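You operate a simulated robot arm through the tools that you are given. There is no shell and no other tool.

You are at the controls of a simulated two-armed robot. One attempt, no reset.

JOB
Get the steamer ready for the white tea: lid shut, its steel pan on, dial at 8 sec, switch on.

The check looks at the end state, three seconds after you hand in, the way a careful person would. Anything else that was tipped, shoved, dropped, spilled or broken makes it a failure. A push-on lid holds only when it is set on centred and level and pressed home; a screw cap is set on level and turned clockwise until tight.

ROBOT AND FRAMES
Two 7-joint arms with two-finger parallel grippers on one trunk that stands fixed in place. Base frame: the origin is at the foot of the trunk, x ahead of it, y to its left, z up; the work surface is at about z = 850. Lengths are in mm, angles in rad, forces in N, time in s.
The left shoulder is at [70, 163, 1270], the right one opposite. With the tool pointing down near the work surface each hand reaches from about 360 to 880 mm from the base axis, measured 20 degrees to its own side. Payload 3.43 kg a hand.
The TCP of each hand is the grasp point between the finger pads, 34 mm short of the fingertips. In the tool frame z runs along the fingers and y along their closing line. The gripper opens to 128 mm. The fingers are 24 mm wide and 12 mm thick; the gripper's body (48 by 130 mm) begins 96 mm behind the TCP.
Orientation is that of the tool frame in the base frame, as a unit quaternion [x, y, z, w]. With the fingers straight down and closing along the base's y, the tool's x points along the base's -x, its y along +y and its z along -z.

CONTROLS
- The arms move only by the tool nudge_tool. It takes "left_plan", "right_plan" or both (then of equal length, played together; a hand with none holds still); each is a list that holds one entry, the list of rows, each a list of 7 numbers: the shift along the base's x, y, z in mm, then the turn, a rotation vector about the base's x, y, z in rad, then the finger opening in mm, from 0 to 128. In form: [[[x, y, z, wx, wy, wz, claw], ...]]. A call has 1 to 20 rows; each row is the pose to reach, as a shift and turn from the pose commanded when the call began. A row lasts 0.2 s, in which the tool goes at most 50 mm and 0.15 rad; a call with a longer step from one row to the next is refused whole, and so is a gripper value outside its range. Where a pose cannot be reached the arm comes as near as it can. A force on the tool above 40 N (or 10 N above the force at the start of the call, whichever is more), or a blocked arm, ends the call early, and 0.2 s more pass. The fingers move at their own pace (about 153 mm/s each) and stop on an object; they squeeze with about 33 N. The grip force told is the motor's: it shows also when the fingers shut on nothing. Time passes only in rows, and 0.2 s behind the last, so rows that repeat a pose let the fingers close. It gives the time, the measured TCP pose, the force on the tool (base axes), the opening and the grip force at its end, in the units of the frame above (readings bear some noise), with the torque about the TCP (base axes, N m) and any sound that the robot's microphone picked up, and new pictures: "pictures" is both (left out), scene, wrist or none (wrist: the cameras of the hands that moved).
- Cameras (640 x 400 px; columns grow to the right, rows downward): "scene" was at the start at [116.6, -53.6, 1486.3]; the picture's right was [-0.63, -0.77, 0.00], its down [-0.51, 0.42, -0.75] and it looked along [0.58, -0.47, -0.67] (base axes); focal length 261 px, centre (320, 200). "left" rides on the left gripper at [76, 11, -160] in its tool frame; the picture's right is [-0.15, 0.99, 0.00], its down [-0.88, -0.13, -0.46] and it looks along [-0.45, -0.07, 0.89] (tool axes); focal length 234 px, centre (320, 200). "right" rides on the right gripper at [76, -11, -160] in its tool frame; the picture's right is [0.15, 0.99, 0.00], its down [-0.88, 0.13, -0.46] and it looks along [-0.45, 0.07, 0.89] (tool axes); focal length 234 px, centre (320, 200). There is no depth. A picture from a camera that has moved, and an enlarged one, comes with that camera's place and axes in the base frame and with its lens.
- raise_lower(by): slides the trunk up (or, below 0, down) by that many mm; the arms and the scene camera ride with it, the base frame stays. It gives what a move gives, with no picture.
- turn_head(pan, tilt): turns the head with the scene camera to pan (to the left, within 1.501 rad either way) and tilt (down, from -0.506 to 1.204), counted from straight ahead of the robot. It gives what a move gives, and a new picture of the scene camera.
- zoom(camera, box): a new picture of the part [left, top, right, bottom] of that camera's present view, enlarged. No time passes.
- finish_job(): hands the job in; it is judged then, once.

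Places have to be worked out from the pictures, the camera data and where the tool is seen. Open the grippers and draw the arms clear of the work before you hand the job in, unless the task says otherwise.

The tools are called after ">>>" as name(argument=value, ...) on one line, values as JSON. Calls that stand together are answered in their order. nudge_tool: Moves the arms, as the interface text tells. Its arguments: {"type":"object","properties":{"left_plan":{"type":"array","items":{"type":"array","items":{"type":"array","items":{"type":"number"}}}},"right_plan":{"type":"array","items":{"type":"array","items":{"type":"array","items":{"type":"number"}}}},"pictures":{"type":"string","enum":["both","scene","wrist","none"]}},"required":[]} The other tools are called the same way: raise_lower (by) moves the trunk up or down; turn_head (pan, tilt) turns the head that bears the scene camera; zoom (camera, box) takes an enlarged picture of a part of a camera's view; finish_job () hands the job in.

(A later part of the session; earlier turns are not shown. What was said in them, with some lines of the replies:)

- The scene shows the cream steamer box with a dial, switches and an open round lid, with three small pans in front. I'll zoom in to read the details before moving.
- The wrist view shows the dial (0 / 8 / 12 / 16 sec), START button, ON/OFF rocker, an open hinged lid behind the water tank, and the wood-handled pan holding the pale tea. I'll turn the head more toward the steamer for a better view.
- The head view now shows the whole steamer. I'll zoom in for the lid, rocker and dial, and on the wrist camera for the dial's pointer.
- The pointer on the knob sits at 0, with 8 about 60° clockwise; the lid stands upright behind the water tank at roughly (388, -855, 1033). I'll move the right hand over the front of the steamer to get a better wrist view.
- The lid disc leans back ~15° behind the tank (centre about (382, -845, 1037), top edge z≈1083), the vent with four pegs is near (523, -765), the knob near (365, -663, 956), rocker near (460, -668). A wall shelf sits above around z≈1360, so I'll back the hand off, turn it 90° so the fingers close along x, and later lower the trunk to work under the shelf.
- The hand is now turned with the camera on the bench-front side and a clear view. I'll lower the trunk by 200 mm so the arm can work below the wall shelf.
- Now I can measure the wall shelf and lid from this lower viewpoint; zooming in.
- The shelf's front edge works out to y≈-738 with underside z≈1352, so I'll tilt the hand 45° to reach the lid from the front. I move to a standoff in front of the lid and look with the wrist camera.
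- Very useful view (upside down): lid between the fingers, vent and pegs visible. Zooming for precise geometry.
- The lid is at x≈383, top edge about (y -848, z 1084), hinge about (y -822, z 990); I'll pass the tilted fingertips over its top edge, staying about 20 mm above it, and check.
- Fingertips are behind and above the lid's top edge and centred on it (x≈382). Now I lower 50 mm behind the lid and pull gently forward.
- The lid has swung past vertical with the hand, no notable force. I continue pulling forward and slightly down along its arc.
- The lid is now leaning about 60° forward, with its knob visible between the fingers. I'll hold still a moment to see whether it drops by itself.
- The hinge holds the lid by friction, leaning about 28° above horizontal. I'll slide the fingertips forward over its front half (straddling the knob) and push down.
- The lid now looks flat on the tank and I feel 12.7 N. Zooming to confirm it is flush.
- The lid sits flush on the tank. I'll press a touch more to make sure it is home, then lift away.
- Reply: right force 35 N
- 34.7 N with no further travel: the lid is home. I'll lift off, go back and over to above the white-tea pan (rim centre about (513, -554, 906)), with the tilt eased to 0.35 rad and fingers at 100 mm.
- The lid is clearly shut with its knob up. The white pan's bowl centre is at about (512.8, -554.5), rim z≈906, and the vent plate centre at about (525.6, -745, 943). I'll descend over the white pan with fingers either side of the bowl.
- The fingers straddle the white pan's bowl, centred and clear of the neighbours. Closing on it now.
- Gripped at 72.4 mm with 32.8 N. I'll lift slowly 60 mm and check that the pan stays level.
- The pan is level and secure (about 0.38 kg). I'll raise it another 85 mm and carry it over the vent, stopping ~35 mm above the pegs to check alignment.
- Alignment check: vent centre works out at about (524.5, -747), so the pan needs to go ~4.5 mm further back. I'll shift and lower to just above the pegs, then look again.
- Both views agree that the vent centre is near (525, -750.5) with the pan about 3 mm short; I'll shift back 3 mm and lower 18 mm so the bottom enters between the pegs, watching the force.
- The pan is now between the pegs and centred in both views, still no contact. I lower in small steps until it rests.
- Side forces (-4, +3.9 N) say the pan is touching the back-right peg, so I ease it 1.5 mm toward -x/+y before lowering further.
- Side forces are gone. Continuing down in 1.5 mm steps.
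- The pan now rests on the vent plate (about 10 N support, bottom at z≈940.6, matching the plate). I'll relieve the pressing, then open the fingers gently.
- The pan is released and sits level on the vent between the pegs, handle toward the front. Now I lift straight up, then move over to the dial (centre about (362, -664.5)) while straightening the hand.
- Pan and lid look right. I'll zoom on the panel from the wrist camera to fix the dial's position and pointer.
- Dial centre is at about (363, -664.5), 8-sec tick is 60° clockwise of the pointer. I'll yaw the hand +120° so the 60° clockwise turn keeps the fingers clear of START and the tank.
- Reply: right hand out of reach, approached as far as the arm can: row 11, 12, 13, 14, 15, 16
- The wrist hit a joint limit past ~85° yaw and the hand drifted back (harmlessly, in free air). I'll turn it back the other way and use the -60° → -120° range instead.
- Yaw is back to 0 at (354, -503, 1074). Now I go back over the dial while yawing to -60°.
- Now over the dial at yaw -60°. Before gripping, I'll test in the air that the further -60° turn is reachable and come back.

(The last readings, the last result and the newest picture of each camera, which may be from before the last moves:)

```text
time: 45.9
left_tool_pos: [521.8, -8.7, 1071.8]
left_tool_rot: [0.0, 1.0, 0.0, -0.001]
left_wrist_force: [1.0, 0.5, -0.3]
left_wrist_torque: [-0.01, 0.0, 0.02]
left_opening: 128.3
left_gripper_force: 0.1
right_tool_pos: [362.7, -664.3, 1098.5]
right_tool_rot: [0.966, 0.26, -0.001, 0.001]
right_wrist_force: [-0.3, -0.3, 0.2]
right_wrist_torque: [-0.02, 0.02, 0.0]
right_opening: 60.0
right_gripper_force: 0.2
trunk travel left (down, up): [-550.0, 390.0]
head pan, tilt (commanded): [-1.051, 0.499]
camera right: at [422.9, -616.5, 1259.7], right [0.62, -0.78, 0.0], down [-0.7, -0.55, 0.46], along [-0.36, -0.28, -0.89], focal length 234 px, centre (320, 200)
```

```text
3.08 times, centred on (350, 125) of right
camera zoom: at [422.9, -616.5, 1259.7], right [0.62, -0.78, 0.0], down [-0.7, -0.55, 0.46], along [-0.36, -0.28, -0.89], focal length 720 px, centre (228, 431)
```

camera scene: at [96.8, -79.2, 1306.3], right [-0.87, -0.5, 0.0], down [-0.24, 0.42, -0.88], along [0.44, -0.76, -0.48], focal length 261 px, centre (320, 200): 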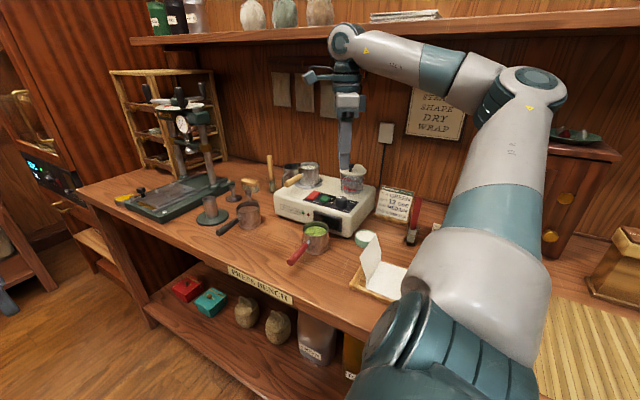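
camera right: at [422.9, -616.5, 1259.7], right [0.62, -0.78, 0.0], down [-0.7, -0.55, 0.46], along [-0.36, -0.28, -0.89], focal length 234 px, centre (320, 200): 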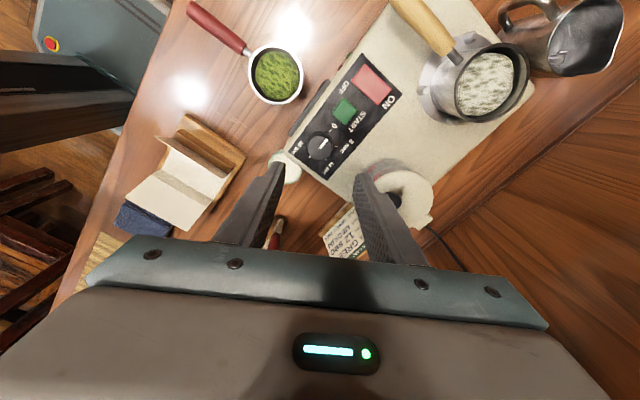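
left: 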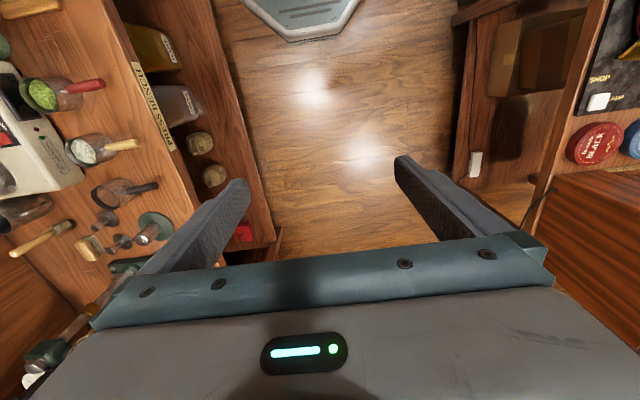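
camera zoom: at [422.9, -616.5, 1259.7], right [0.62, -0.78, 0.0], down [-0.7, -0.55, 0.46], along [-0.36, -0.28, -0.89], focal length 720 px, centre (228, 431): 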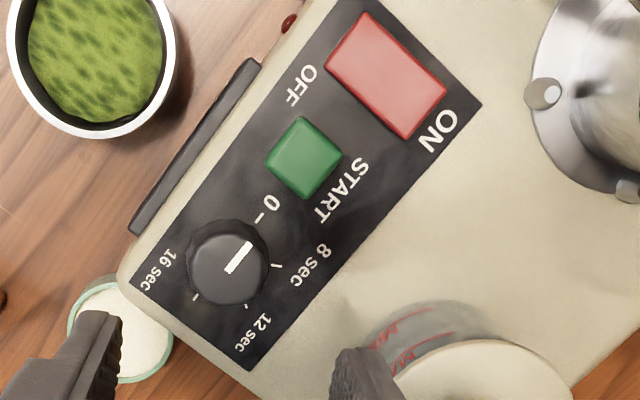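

Full turn is reachable. Now I descend over the knob with fingers at 52 mm, tips stopping ~4 mm above the panel.

>>> nudge_tool(right_plan=[[[0.5, 0, -35, 0, 0, 0, 52], [0.5, 0, -70, 0, 0, 0, 52], [0.5, 0, -95, 0, 0, 0, 52], [0.5, 0, -110, 0, 0, 0, 52], [0.5, 0, -118, 0, 0, 0, 52], [0.5, 0, -118, 0, 0, 0, 52]]], pictures="both")

>>> zoom(camera="scene", box=[290, 150, 390, 230])

>>> zoom(camera="right", box=[240, 100, 400, 230])

```text
time: 47.3
left_tool_pos: [521.8, -9.1, 1072.0]
left_tool_rot: [0.0, 1.0, 0.001, -0.001]
left_wrist_force: [0.4, 0.2, 0.0]
left_wrist_torque: [0.01, 0.01, 0.01]
left_opening: 128.0
left_gripper_force: 0.0
right_tool_pos: [362.7, -665.7, 978.7]
right_tool_rot: [0.966, 0.259, 0.0, 0.0]
right_wrist_force: [-0.1, -0.2, 0.4]
right_wrist_torque: [-0.01, 0.01, 0.01]
right_opening: 52.1
right_gripper_force: 0.1
trunk travel left (down, up): [-550.0, 390.0]
head pan, tilt (commanded): [-1.051, 0.499]
camera scene: at [96.9, -79.4, 1306.3], right [-0.87, -0.5, 0.0], down [-0.24, 0.42, -0.88], along [0.44, -0.76, -0.48], focal length 261 px, centre (320, 200)
camera right: at [423.7, -617.2, 1141.5], right [0.62, -0.78, 0.0], down [-0.7, -0.55, 0.46], along [-0.36, -0.28, -0.89], focal length 234 px, centre (320, 200)
```

scene: 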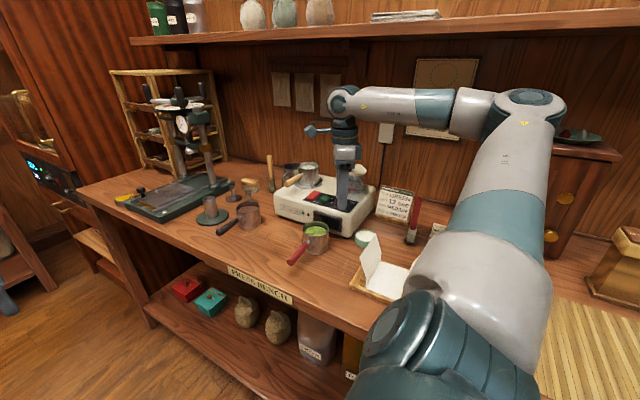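
right: 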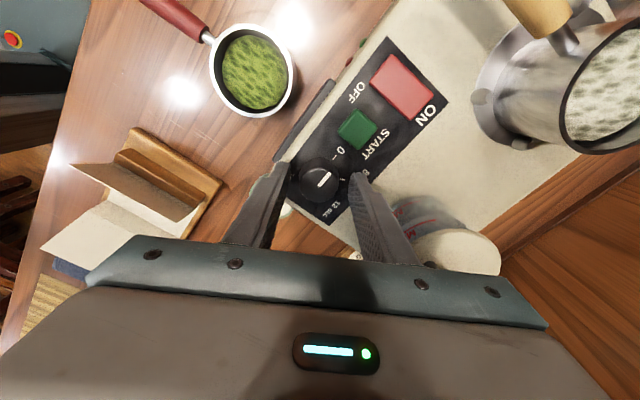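

```text
5.00 times, centred on (340, 190) of scene
camera zoom: at [96.9, -79.4, 1306.3], right [-0.87, -0.5, 0.0], down [-0.24, 0.42, -0.88], along [0.44, -0.76, -0.48], focal length 1306 px, centre (220, 250)
```

zoom: 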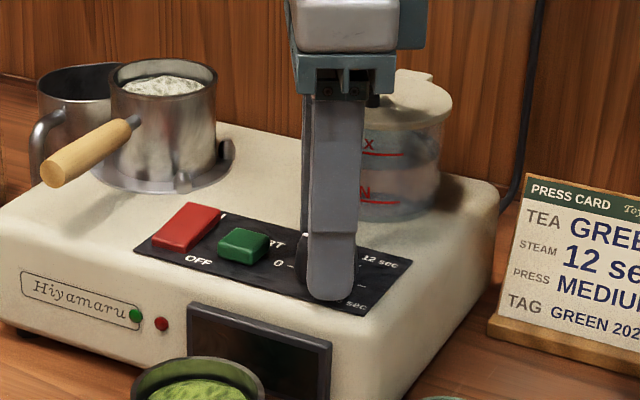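

```text
3.08 times, centred on (320, 165) of right
camera zoom: at [423.7, -617.2, 1141.5], right [0.62, -0.78, 0.0], down [-0.7, -0.55, 0.46], along [-0.36, -0.28, -0.89], focal length 720 px, centre (320, 308)
```

zoom: 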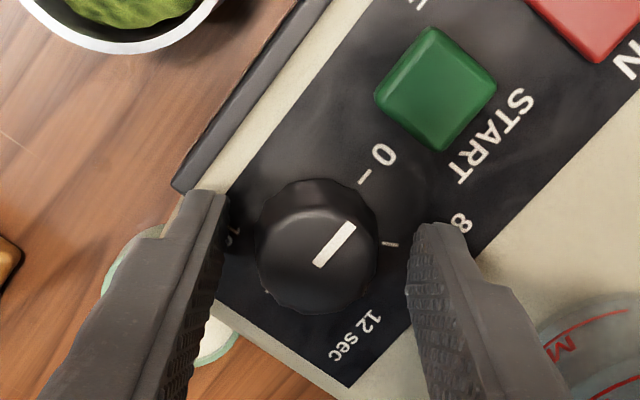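

The fingers straddle the knob evenly. I close on it now.

>>> nudge_tool(right_plan=[[[0, 0, 0, 0, 0, 0, 42], [0, 0, 0, 0, 0, 0, 30], [0, 0, 0, 0, 0, 0, 20], [0, 0, 0, 0, 0, 0, 20]]], pictures="wrist")

>>> zoom(camera="right", box=[240, 100, 400, 230])

```text
time: 48.3
left_tool_pos: [521.7, -8.3, 1072.1]
left_tool_rot: [-0.001, 1.0, 0.0, 0.0]
left_wrist_force: [-0.1, -0.8, -0.9]
left_wrist_torque: [0.02, 0.03, -0.01]
left_opening: 128.1
left_gripper_force: 0.2
right_tool_pos: [362.0, -664.4, 980.0]
right_tool_rot: [0.966, 0.258, 0.0, -0.001]
right_wrist_force: [-3.9, 7.2, -5.2]
right_wrist_torque: [0.39, 0.1, -0.09]
right_opening: 35.1
right_gripper_force: 45.2
trunk travel left (down, up): [-550.0, 390.0]
head pan, tilt (commanded): [-1.051, 0.499]
camera right: at [423.3, -616.5, 1141.7], right [0.62, -0.78, 0.0], down [-0.7, -0.55, 0.46], along [-0.36, -0.28, -0.89], focal length 234 px, centre (320, 200)
```

right: 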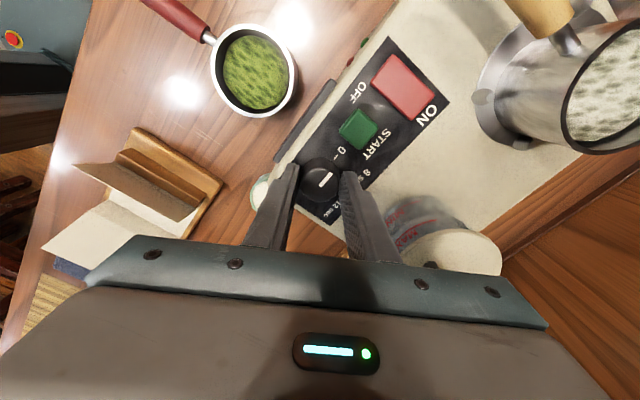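

```text
3.08 times, centred on (320, 165) of right
camera zoom: at [423.3, -616.5, 1141.7], right [0.62, -0.78, 0.0], down [-0.7, -0.55, 0.46], along [-0.36, -0.28, -0.89], focal length 720 px, centre (320, 308)
```

zoom: 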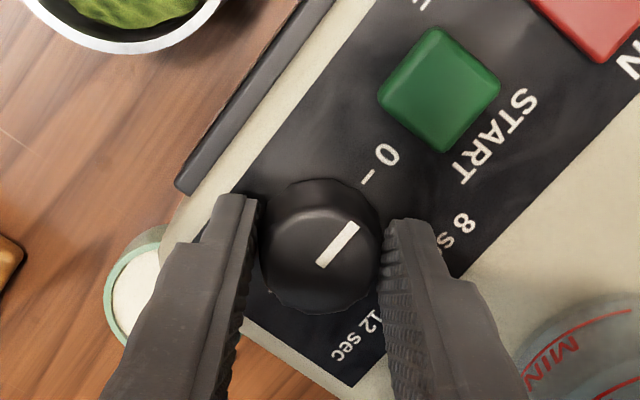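

Gripped at 35 mm with a small side load; I re-centre by ~1 mm and turn clockwise 60°.

>>> nudge_tool(right_plan=[[[-0.5, 0.9, 0, 0, 0, 0, 20], [-0.5, 0.9, 0, 0, 0, -0.13, 20], [-0.5, 0.9, 0, 0, 0, -0.26, 20], [-0.5, 0.9, 0, 0, 0, -0.39, 20], [-0.5, 0.9, 0, 0, 0, -0.52, 20], [-0.5, 0.9, 0, 0, 0, -0.65, 20], [-0.5, 0.9, 0, 0, 0, -0.78, 20], [-0.5, 0.9, 0, 0, 0, -0.91, 20], [-0.5, 0.9, 0, 0, 0, -1.047, 20], [-0.5, 0.9, 0, 0, 0, -1.047, 20]]], pictures="wrist")

>>> zoom(camera="right", box=[240, 100, 400, 230])

```text
time: 50.5
left_tool_pos: [520.2, -9.4, 1071.9]
left_tool_rot: [0.0, 1.0, 0.0, 0.0]
left_wrist_force: [-0.6, -0.8, -0.4]
left_wrist_torque: [0.04, 0.02, -0.03]
left_opening: 128.0
left_gripper_force: 0.0
right_tool_pos: [362.2, -666.2, 980.3]
right_tool_rot: [0.966, -0.26, 0.0, 0.0]
right_wrist_force: [4.1, -15.1, 11.0]
right_wrist_torque: [-0.5, 0.18, 0.01]
right_opening: 35.5
right_gripper_force: 44.5
trunk travel left (down, up): [-550.0, 390.0]
head pan, tilt (commanded): [-1.051, 0.499]
camera right: at [434.0, -692.8, 1142.0], right [-0.37, -0.93, 0.0], down [-0.83, 0.33, 0.45], along [-0.42, 0.17, -0.89], focal length 234 px, centre (320, 200)
```

right: 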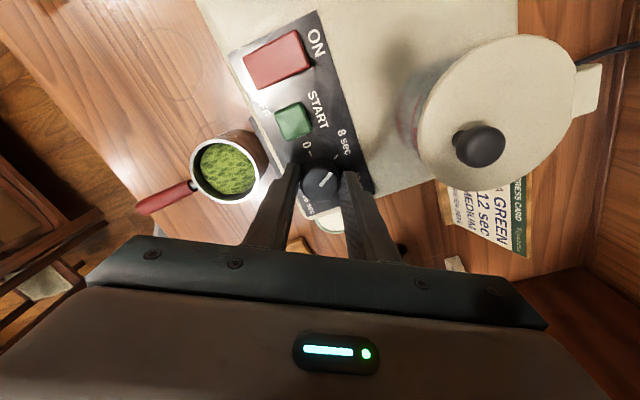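

```text
3.08 times, centred on (320, 165) of right
camera zoom: at [434.0, -692.8, 1142.0], right [-0.37, -0.93, 0.0], down [-0.83, 0.33, 0.45], along [-0.42, 0.17, -0.89], focal length 720 px, centre (320, 308)
```

zoom: 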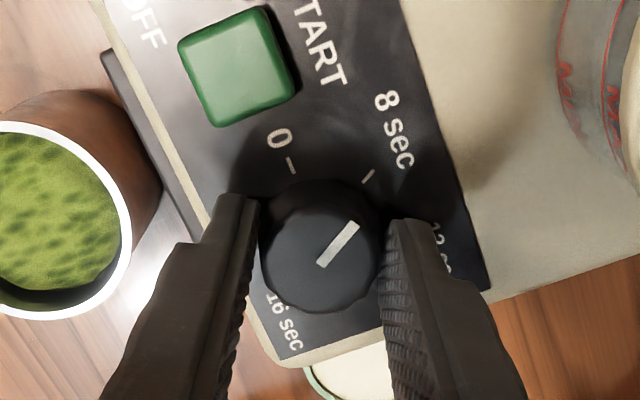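

The pointer moved with the gripper (no slip) and now faces the 8-sec tick. I open the fingers gently and check.

>>> nudge_tool(right_plan=[[[-0.3, -0.8, 0, 0, 0, 0, 36], [-0.3, -0.8, 0, 0, 0, 0, 44], [-0.3, -0.8, 0, 0, 0, 0, 52], [-0.3, -0.8, 0, 0, 0, 0, 52]]], pictures="wrist")

>>> zoom(camera="right", box=[240, 100, 400, 230])

```text
time: 51.5
left_tool_pos: [520.7, -9.2, 1072.6]
left_tool_rot: [0.0, 1.0, 0.0, 0.0]
left_wrist_force: [0.1, -0.6, -0.1]
left_wrist_torque: [0.02, 0.0, -0.01]
left_opening: 128.1
left_gripper_force: 0.0
right_tool_pos: [362.3, -664.9, 980.2]
right_tool_rot: [0.966, -0.26, -0.001, 0.0]
right_wrist_force: [0.7, 0.0, 0.3]
right_wrist_torque: [-0.02, -0.03, 0.0]
right_opening: 52.1
right_gripper_force: 0.0
trunk travel left (down, up): [-550.0, 390.0]
head pan, tilt (commanded): [-1.051, 0.499]
camera right: at [433.9, -692.4, 1141.3], right [-0.37, -0.93, 0.0], down [-0.83, 0.33, 0.46], along [-0.42, 0.17, -0.89], focal length 234 px, centre (320, 200)
```

right: 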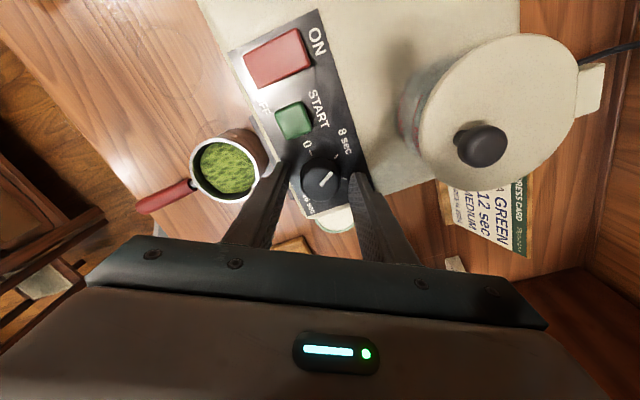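

```text
3.08 times, centred on (320, 165) of right
camera zoom: at [433.9, -692.4, 1141.3], right [-0.37, -0.93, 0.0], down [-0.83, 0.33, 0.46], along [-0.42, 0.17, -0.89], focal length 720 px, centre (320, 308)
```

zoom: 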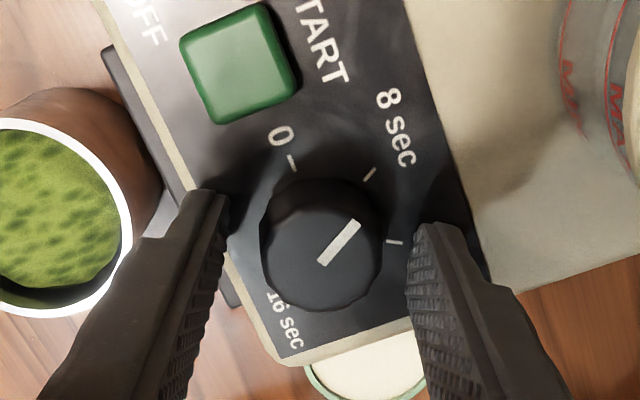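

The pointer measures about -61°, right on the 8-sec tick. Next I lift off, close the fingers and move above the ON end of the red rocker (about (457.5, -690)).

>>> nudge_tool(right_plan=[[[0, 0, 30, 0, 0, 0, 52], [0, 0, 65, 0, 0, 0, 52], [0, 0, 100, 0, 0, 0, 40], [20, -5, 100, 0, 0, 0.13, 20], [45, -12, 100, 0, 0, 0.26, 0], [70, -18, 100, 0, 0, 0.39, 0], [95, -25, 100, 0, 0, 0.5236, 0], [95, -25, 100, 0, 0, 0.5236, 0]]], pictures="both")

>>> zoom(camera="scene", box=[270, 150, 390, 240])

>>> zoom(camera="right", box=[220, 80, 420, 230])

```text
time: 53.3
left_tool_pos: [520.5, -8.6, 1073.4]
left_tool_rot: [0.0, 1.0, 0.0, -0.001]
left_wrist_force: [-0.2, -0.8, -0.3]
left_wrist_torque: [-0.01, -0.03, -0.02]
left_opening: 127.9
left_gripper_force: 0.0
right_tool_pos: [456.7, -688.8, 1081.8]
right_tool_rot: [1.0, 0.0, 0.0, 0.0]
right_wrist_force: [-0.2, -1.0, 0.6]
right_wrist_torque: [-0.03, 0.01, -0.03]
right_opening: 0.0
right_gripper_force: 33.1
trunk travel left (down, up): [-550.0, 390.0]
head pan, tilt (commanded): [-1.051, 0.499]
camera scene: at [95.9, -79.4, 1306.4], right [-0.87, -0.5, 0.0], down [-0.24, 0.42, -0.88], along [0.44, -0.76, -0.48], focal length 261 px, centre (320, 200)
camera right: at [532.6, -677.5, 1243.6], right [0.15, -0.99, 0.0], down [-0.88, -0.13, 0.46], along [-0.45, -0.07, -0.89], focal length 234 px, centre (320, 200)
```

scene: 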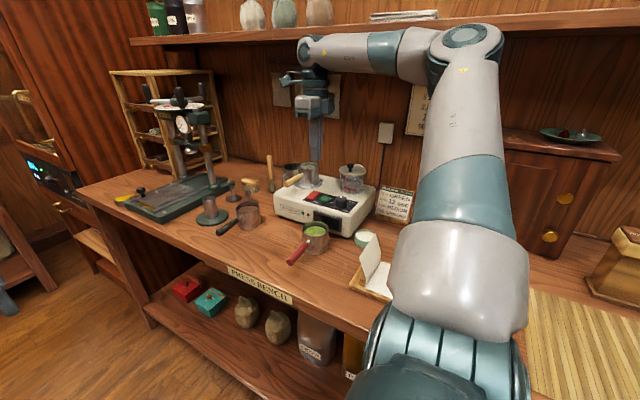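
right: 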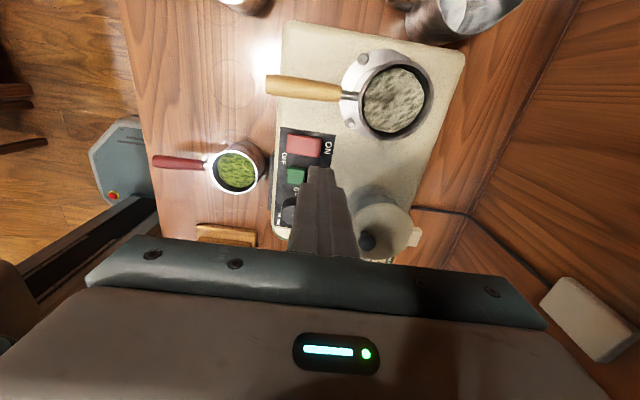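

```text
4.44 times, centred on (330, 195) of scene
camera zoom: at [95.9, -79.4, 1306.4], right [-0.87, -0.5, 0.0], down [-0.24, 0.42, -0.88], along [0.44, -0.76, -0.48], focal length 1161 px, centre (276, 222)
```

zoom: 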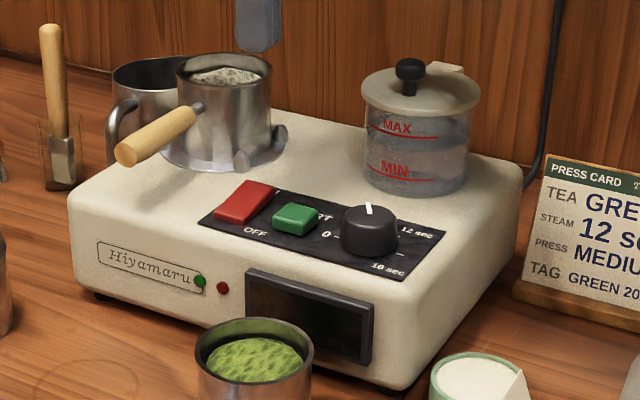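

```text
2.67 times, centred on (320, 155) of right
camera zoom: at [532.6, -677.5, 1243.6], right [0.15, -0.99, 0.0], down [-0.88, -0.13, 0.46], along [-0.45, -0.07, -0.89], focal length 624 px, centre (320, 320)
```

zoom: 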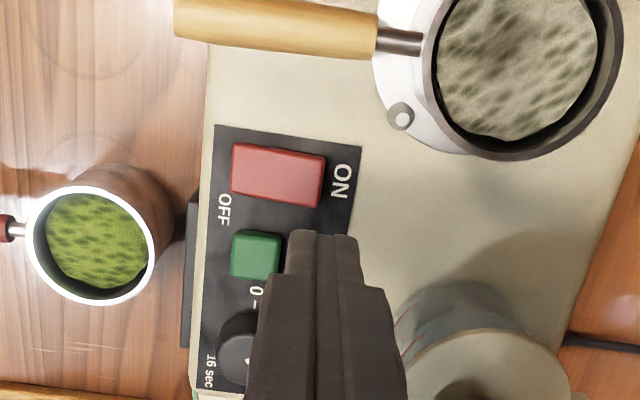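

The dial pointer clearly faces "8 sec" and the rocker's ON end looks raised (off). I descend the closed fingertips to just above the ON end.

>>> nudge_tool(right_plan=[[[0.8, -0.8, -35, 0, 0, 0, 0], [0.8, -0.8, -65, 0, 0, 0, 0], [0.8, -0.8, -82, 0, 0, 0, 0], [0.8, -0.8, -86, 0, 0, 0, 0]]], pictures="both")

>>> zoom(camera="scene", box=[280, 160, 360, 220])

>>> zoom(camera="right", box=[240, 120, 400, 240])

```text
time: 54.3
left_tool_pos: [521.2, -9.6, 1072.0]
left_tool_rot: [0.0, 1.0, 0.0, 0.0]
left_wrist_force: [0.1, 0.5, 0.5]
left_wrist_torque: [0.0, 0.04, -0.02]
left_opening: 127.8
left_gripper_force: 0.1
right_tool_pos: [458.3, -690.8, 994.8]
right_tool_rot: [1.0, 0.0, 0.0, 0.0]
right_wrist_force: [-0.7, -0.9, -0.2]
right_wrist_torque: [0.01, 0.01, -0.03]
right_opening: 0.1
right_gripper_force: 32.7
trunk travel left (down, up): [-550.0, 390.0]
head pan, tilt (commanded): [-1.051, 0.499]
camera scene: at [96.8, -79.4, 1306.3], right [-0.87, -0.5, 0.0], down [-0.24, 0.42, -0.88], along [0.44, -0.76, -0.48], focal length 261 px, centre (320, 200)
camera right: at [535.0, -678.1, 1157.0], right [0.15, -0.99, 0.0], down [-0.88, -0.13, 0.46], along [-0.45, -0.07, -0.89], focal length 234 px, centre (320, 200)
```

scene: 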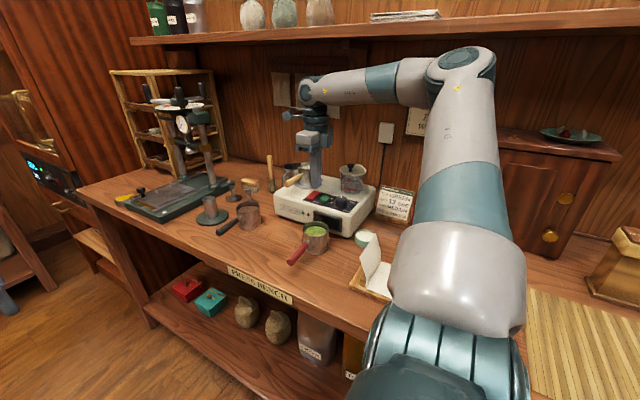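
right: 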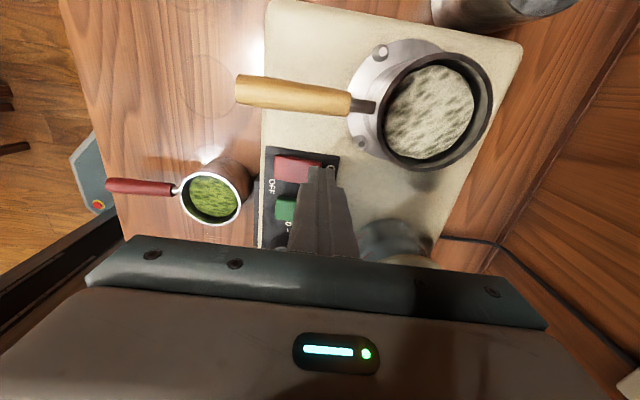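

```text
6.67 times, centred on (320, 190) of scene
camera zoom: at [96.8, -79.4, 1306.3], right [-0.87, -0.5, 0.0], down [-0.24, 0.42, -0.88], along [0.44, -0.76, -0.48], focal length 1741 px, centre (320, 267)
```

zoom: 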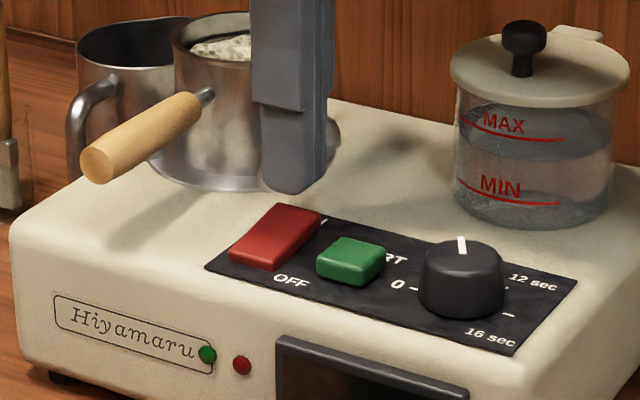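

```text
3.33 times, centred on (320, 180) of right
camera zoom: at [535.0, -678.1, 1157.0], right [0.15, -0.99, 0.0], down [-0.88, -0.13, 0.46], along [-0.45, -0.07, -0.89], focal length 781 px, centre (320, 267)
```

zoom: 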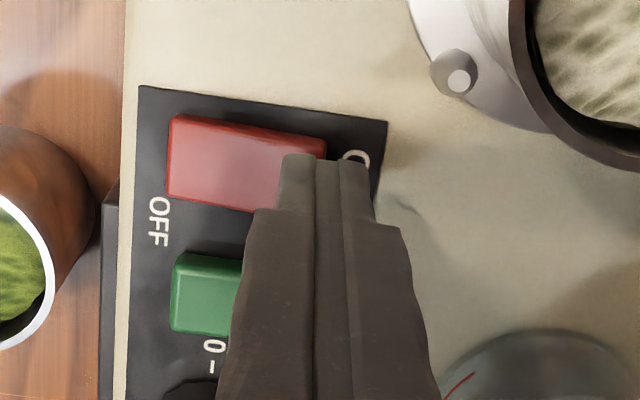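

Fingertips are lined up above the ON end (tips z≈961). I press down in 2 mm steps, watching force and sound.

>>> nudge_tool(right_plan=[[[0, 0, -3, 0, 0, 0, 0], [0, 0, -6, 0, 0, 0, 0], [0, 0, -8, 0, 0, 0, 0], [0, 0, -10, 0, 0, 0, 0], [0, 0, -12, 0, 0, 0, 0]]], pictures="wrist")

>>> zoom(camera="scene", box=[280, 160, 360, 220])

```text
time: 55.5
left_tool_pos: [520.2, -10.1, 1072.4]
left_tool_rot: [0.0, 1.0, 0.0, 0.0]
left_wrist_force: [-0.2, 0.2, -0.7]
left_wrist_torque: [-0.02, 0.0, 0.0]
left_opening: 128.1
left_gripper_force: 0.0
right_tool_pos: [458.7, -690.1, 983.5]
right_tool_rot: [1.0, 0.0, -0.001, -0.001]
right_wrist_force: [-0.7, -0.4, -0.4]
right_wrist_torque: [-0.01, 0.01, 0.02]
right_opening: 0.1
right_gripper_force: 33.0
trunk travel left (down, up): [-550.0, 390.0]
head pan, tilt (commanded): [-1.051, 0.499]
camera right: at [533.8, -678.3, 1144.3], right [0.15, -0.99, 0.0], down [-0.88, -0.13, 0.46], along [-0.45, -0.07, -0.89], focal length 234 px, centre (320, 200)
```

right: 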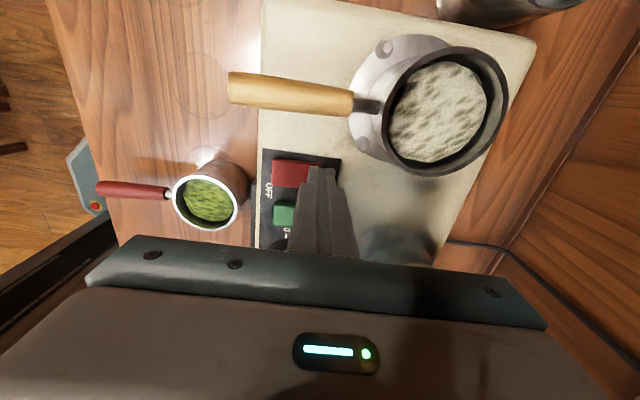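

```text
6.67 times, centred on (320, 190) of scene
camera zoom: at [96.9, -79.5, 1306.3], right [-0.87, -0.5, 0.0], down [-0.24, 0.42, -0.88], along [0.44, -0.76, -0.48], focal length 1741 px, centre (320, 267)
```

zoom: 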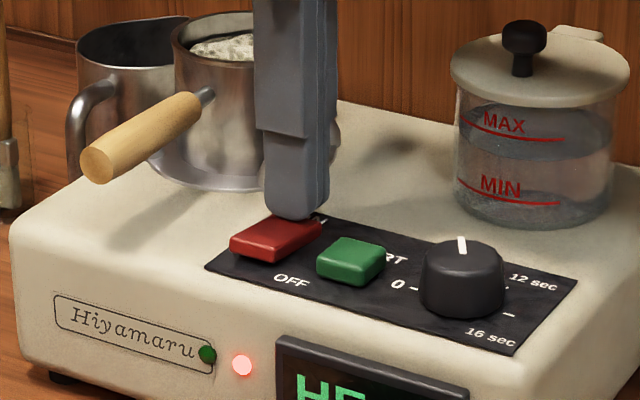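

The red lamp and display lit up ("HE…"): the switch is on. I lift straight up, draw back toward the front and open the gripper.

>>> nudge_tool(right_plan=[[[0, 0, 25, 0, 0, 0, 0], [0, 0, 60, 0, 0, 0, 0], [0, 0, 100, 0, 0, 0, 0], [-10, 30, 125, 0, 0, 0, 0], [-20, 70, 140, 0, 0, 0, 20], [-30, 115, 145, 0, 0, 0, 50], [-40, 160, 145, 0, 0, 0, 80], [-50, 205, 145, 0, 0, 0, 100], [-60, 240, 145, 0, 0, 0, 100], [-60, 240, 145, 0, 0, 0, 100]]], pictures="both")

>>> zoom(camera="scene", box=[260, 140, 400, 260])

>>> zoom(camera="scene", box=[280, 150, 360, 210])

```text
time: 57.7
left_tool_pos: [522.2, -10.7, 1072.3]
left_tool_rot: [0.0, 1.0, 0.0, 0.0]
left_wrist_force: [0.4, -0.6, 0.4]
left_wrist_torque: [0.02, 0.0, 0.0]
left_opening: 127.7
left_gripper_force: 0.0
right_tool_pos: [399.7, -451.1, 1127.6]
right_tool_rot: [1.0, 0.001, -0.001, 0.001]
right_wrist_force: [0.6, -1.2, -0.7]
right_wrist_torque: [-0.01, 0.03, 0.0]
right_opening: 100.1
right_gripper_force: 0.0
trunk travel left (down, up): [-550.0, 390.0]
head pan, tilt (commanded): [-1.051, 0.499]
camera scene: at [97.1, -80.1, 1306.2], right [-0.87, -0.5, 0.0], down [-0.24, 0.42, -0.88], along [0.44, -0.76, -0.48], focal length 261 px, centre (320, 200)
camera right: at [474.9, -439.5, 1289.2], right [0.15, -0.99, 0.0], down [-0.88, -0.13, 0.46], along [-0.45, -0.07, -0.89], focal length 234 px, centre (320, 200)
```

scene: 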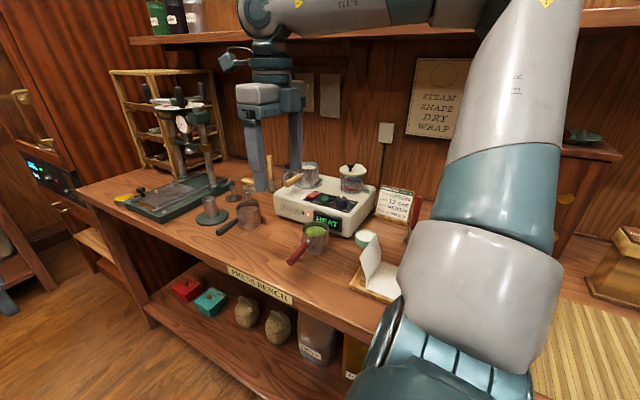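
right: 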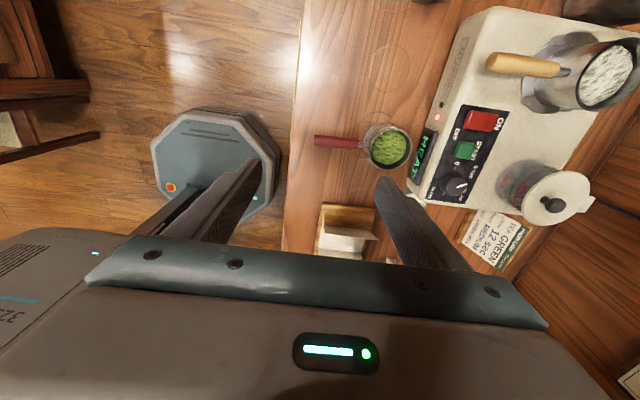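

```text
3.33 times, centred on (330, 200) of scene
camera zoom: at [97.1, -80.1, 1306.2], right [-0.87, -0.5, 0.0], down [-0.24, 0.42, -0.88], along [0.44, -0.76, -0.48], focal length 870 px, centre (287, 200)
```

zoom: 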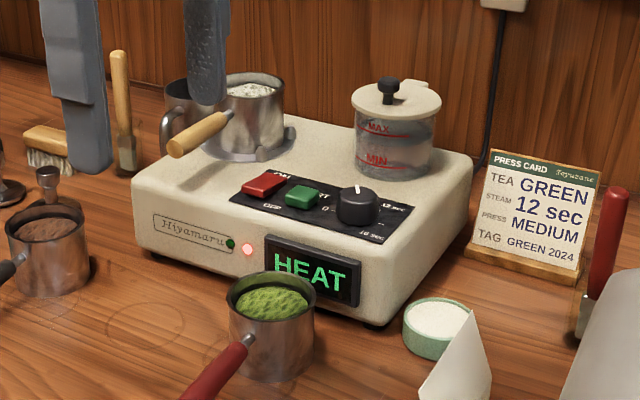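

```text
6.67 times, centred on (320, 180) of scene
camera zoom: at [97.1, -80.1, 1306.2], right [-0.87, -0.5, 0.0], down [-0.24, 0.42, -0.88], along [0.44, -0.76, -0.48], focal length 1741 px, centre (320, 333)
```

zoom: 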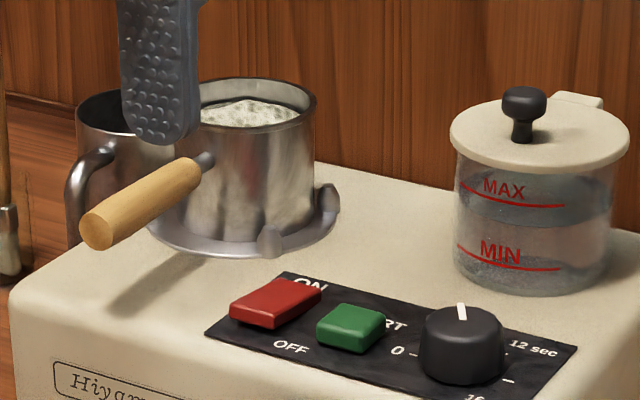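

Display reads HEAT, the lid is flat on the tank, the pan sits on the vent and the pointer faces 8 sec. I'll double-check the dial from the wrist camera and draw the hand fully clear of the bench.

>>> zoom(camera="right", box=[400, 80, 540, 210])

>>> nudge_tool(right_plan=[[[-5, 30, 20, 0, 0, 0, 100], [-10, 60, 40, 0, 0, 0, 100], [-15, 90, 50, 0, 0, 0, 100], [-15, 110, 50, 0, 0, 0, 100], [-15, 110, 50, 0, 0, 0, 100]]], pictures="both")

>>> zoom(camera="scene", box=[230, 130, 410, 270])

```text
3.08 times, centred on (470, 145) of right
camera zoom: at [474.9, -439.5, 1289.2], right [0.15, -0.99, 0.0], down [-0.88, -0.13, 0.46], along [-0.45, -0.07, -0.89], focal length 720 px, centre (-142, 369)
```

zoom: 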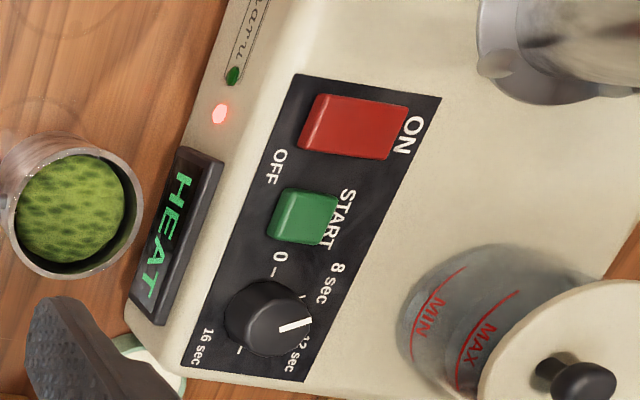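

```text
time: 58.9
left_tool_pos: [520.4, -9.9, 1072.0]
left_tool_rot: [0.0, 1.0, 0.0, -0.001]
left_wrist_force: [0.0, -0.6, 0.0]
left_wrist_torque: [0.02, 0.01, 0.0]
left_opening: 128.0
left_gripper_force: 0.0
right_tool_pos: [383.0, -341.1, 1178.6]
right_tool_rot: [1.0, 0.0, -0.001, 0.0]
right_wrist_force: [-0.2, -0.6, -0.3]
right_wrist_torque: [0.02, -0.01, -0.03]
right_opening: 99.8
right_gripper_force: 0.0
trunk travel left (down, up): [-550.0, 390.0]
head pan, tilt (commanded): [-1.051, 0.499]
camera scene: at [96.7, -80.0, 1306.3], right [-0.87, -0.5, 0.0], down [-0.24, 0.42, -0.88], along [0.44, -0.76, -0.48], focal length 261 px, centre (320, 200)
camera right: at [459.8, -328.6, 1339.1], right [0.15, -0.99, 0.0], down [-0.88, -0.13, 0.46], along [-0.45, -0.07, -0.89], focal length 234 px, centre (320, 200)
```

scene: 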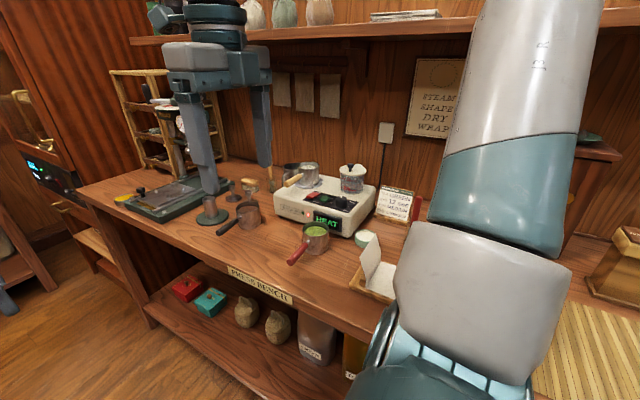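
right: 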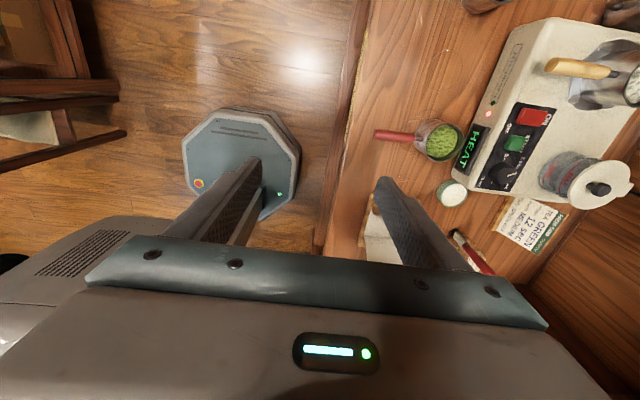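

```text
2.86 times, centred on (320, 200) of scene
camera zoom: at [96.7, -80.0, 1306.3], right [-0.87, -0.5, 0.0], down [-0.24, 0.42, -0.88], along [0.44, -0.76, -0.48], focal length 746 px, centre (320, 200)
```

zoom: 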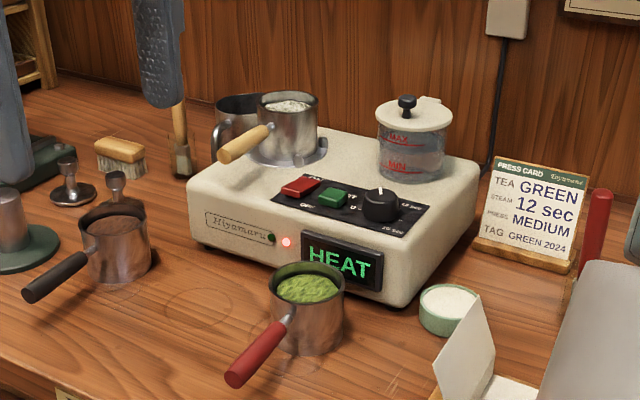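

All four conditions check out: lid flat and pressed home, white-tea pan seated on the vent, pointer at -60.7° (the 8-sec mark), rocker ON with lamp and HEAT showing. Both grippers are open and clear, so I hand the job in.

>>> finish_job()

```text
The job is handed in.
```

The steamer is ready for the white tea and I've handed the job in. The result of the check hasn't come back.

- **Lid:** swung shut on the water tank and pressed down until it stopped moving, at about 35 N.
- **Pan:** the wood-handled steel pan with the white tea sits level on the steam vent, between its four pegs, with the handle facing the front.
- **Dial:** turned from 0 to the 8 sec mark. The pointer reads within about two degrees of it.
- **Switch:** the rocker is on, the red lamp is lit and the display reads HEAT. I did not press START.

Nothing else on the bench looks moved or spilled in the last pictures. Both grippers are open and both hands are clear of the bench. I lowered the trunk 200 mm to work under the wall shelf and left it there.
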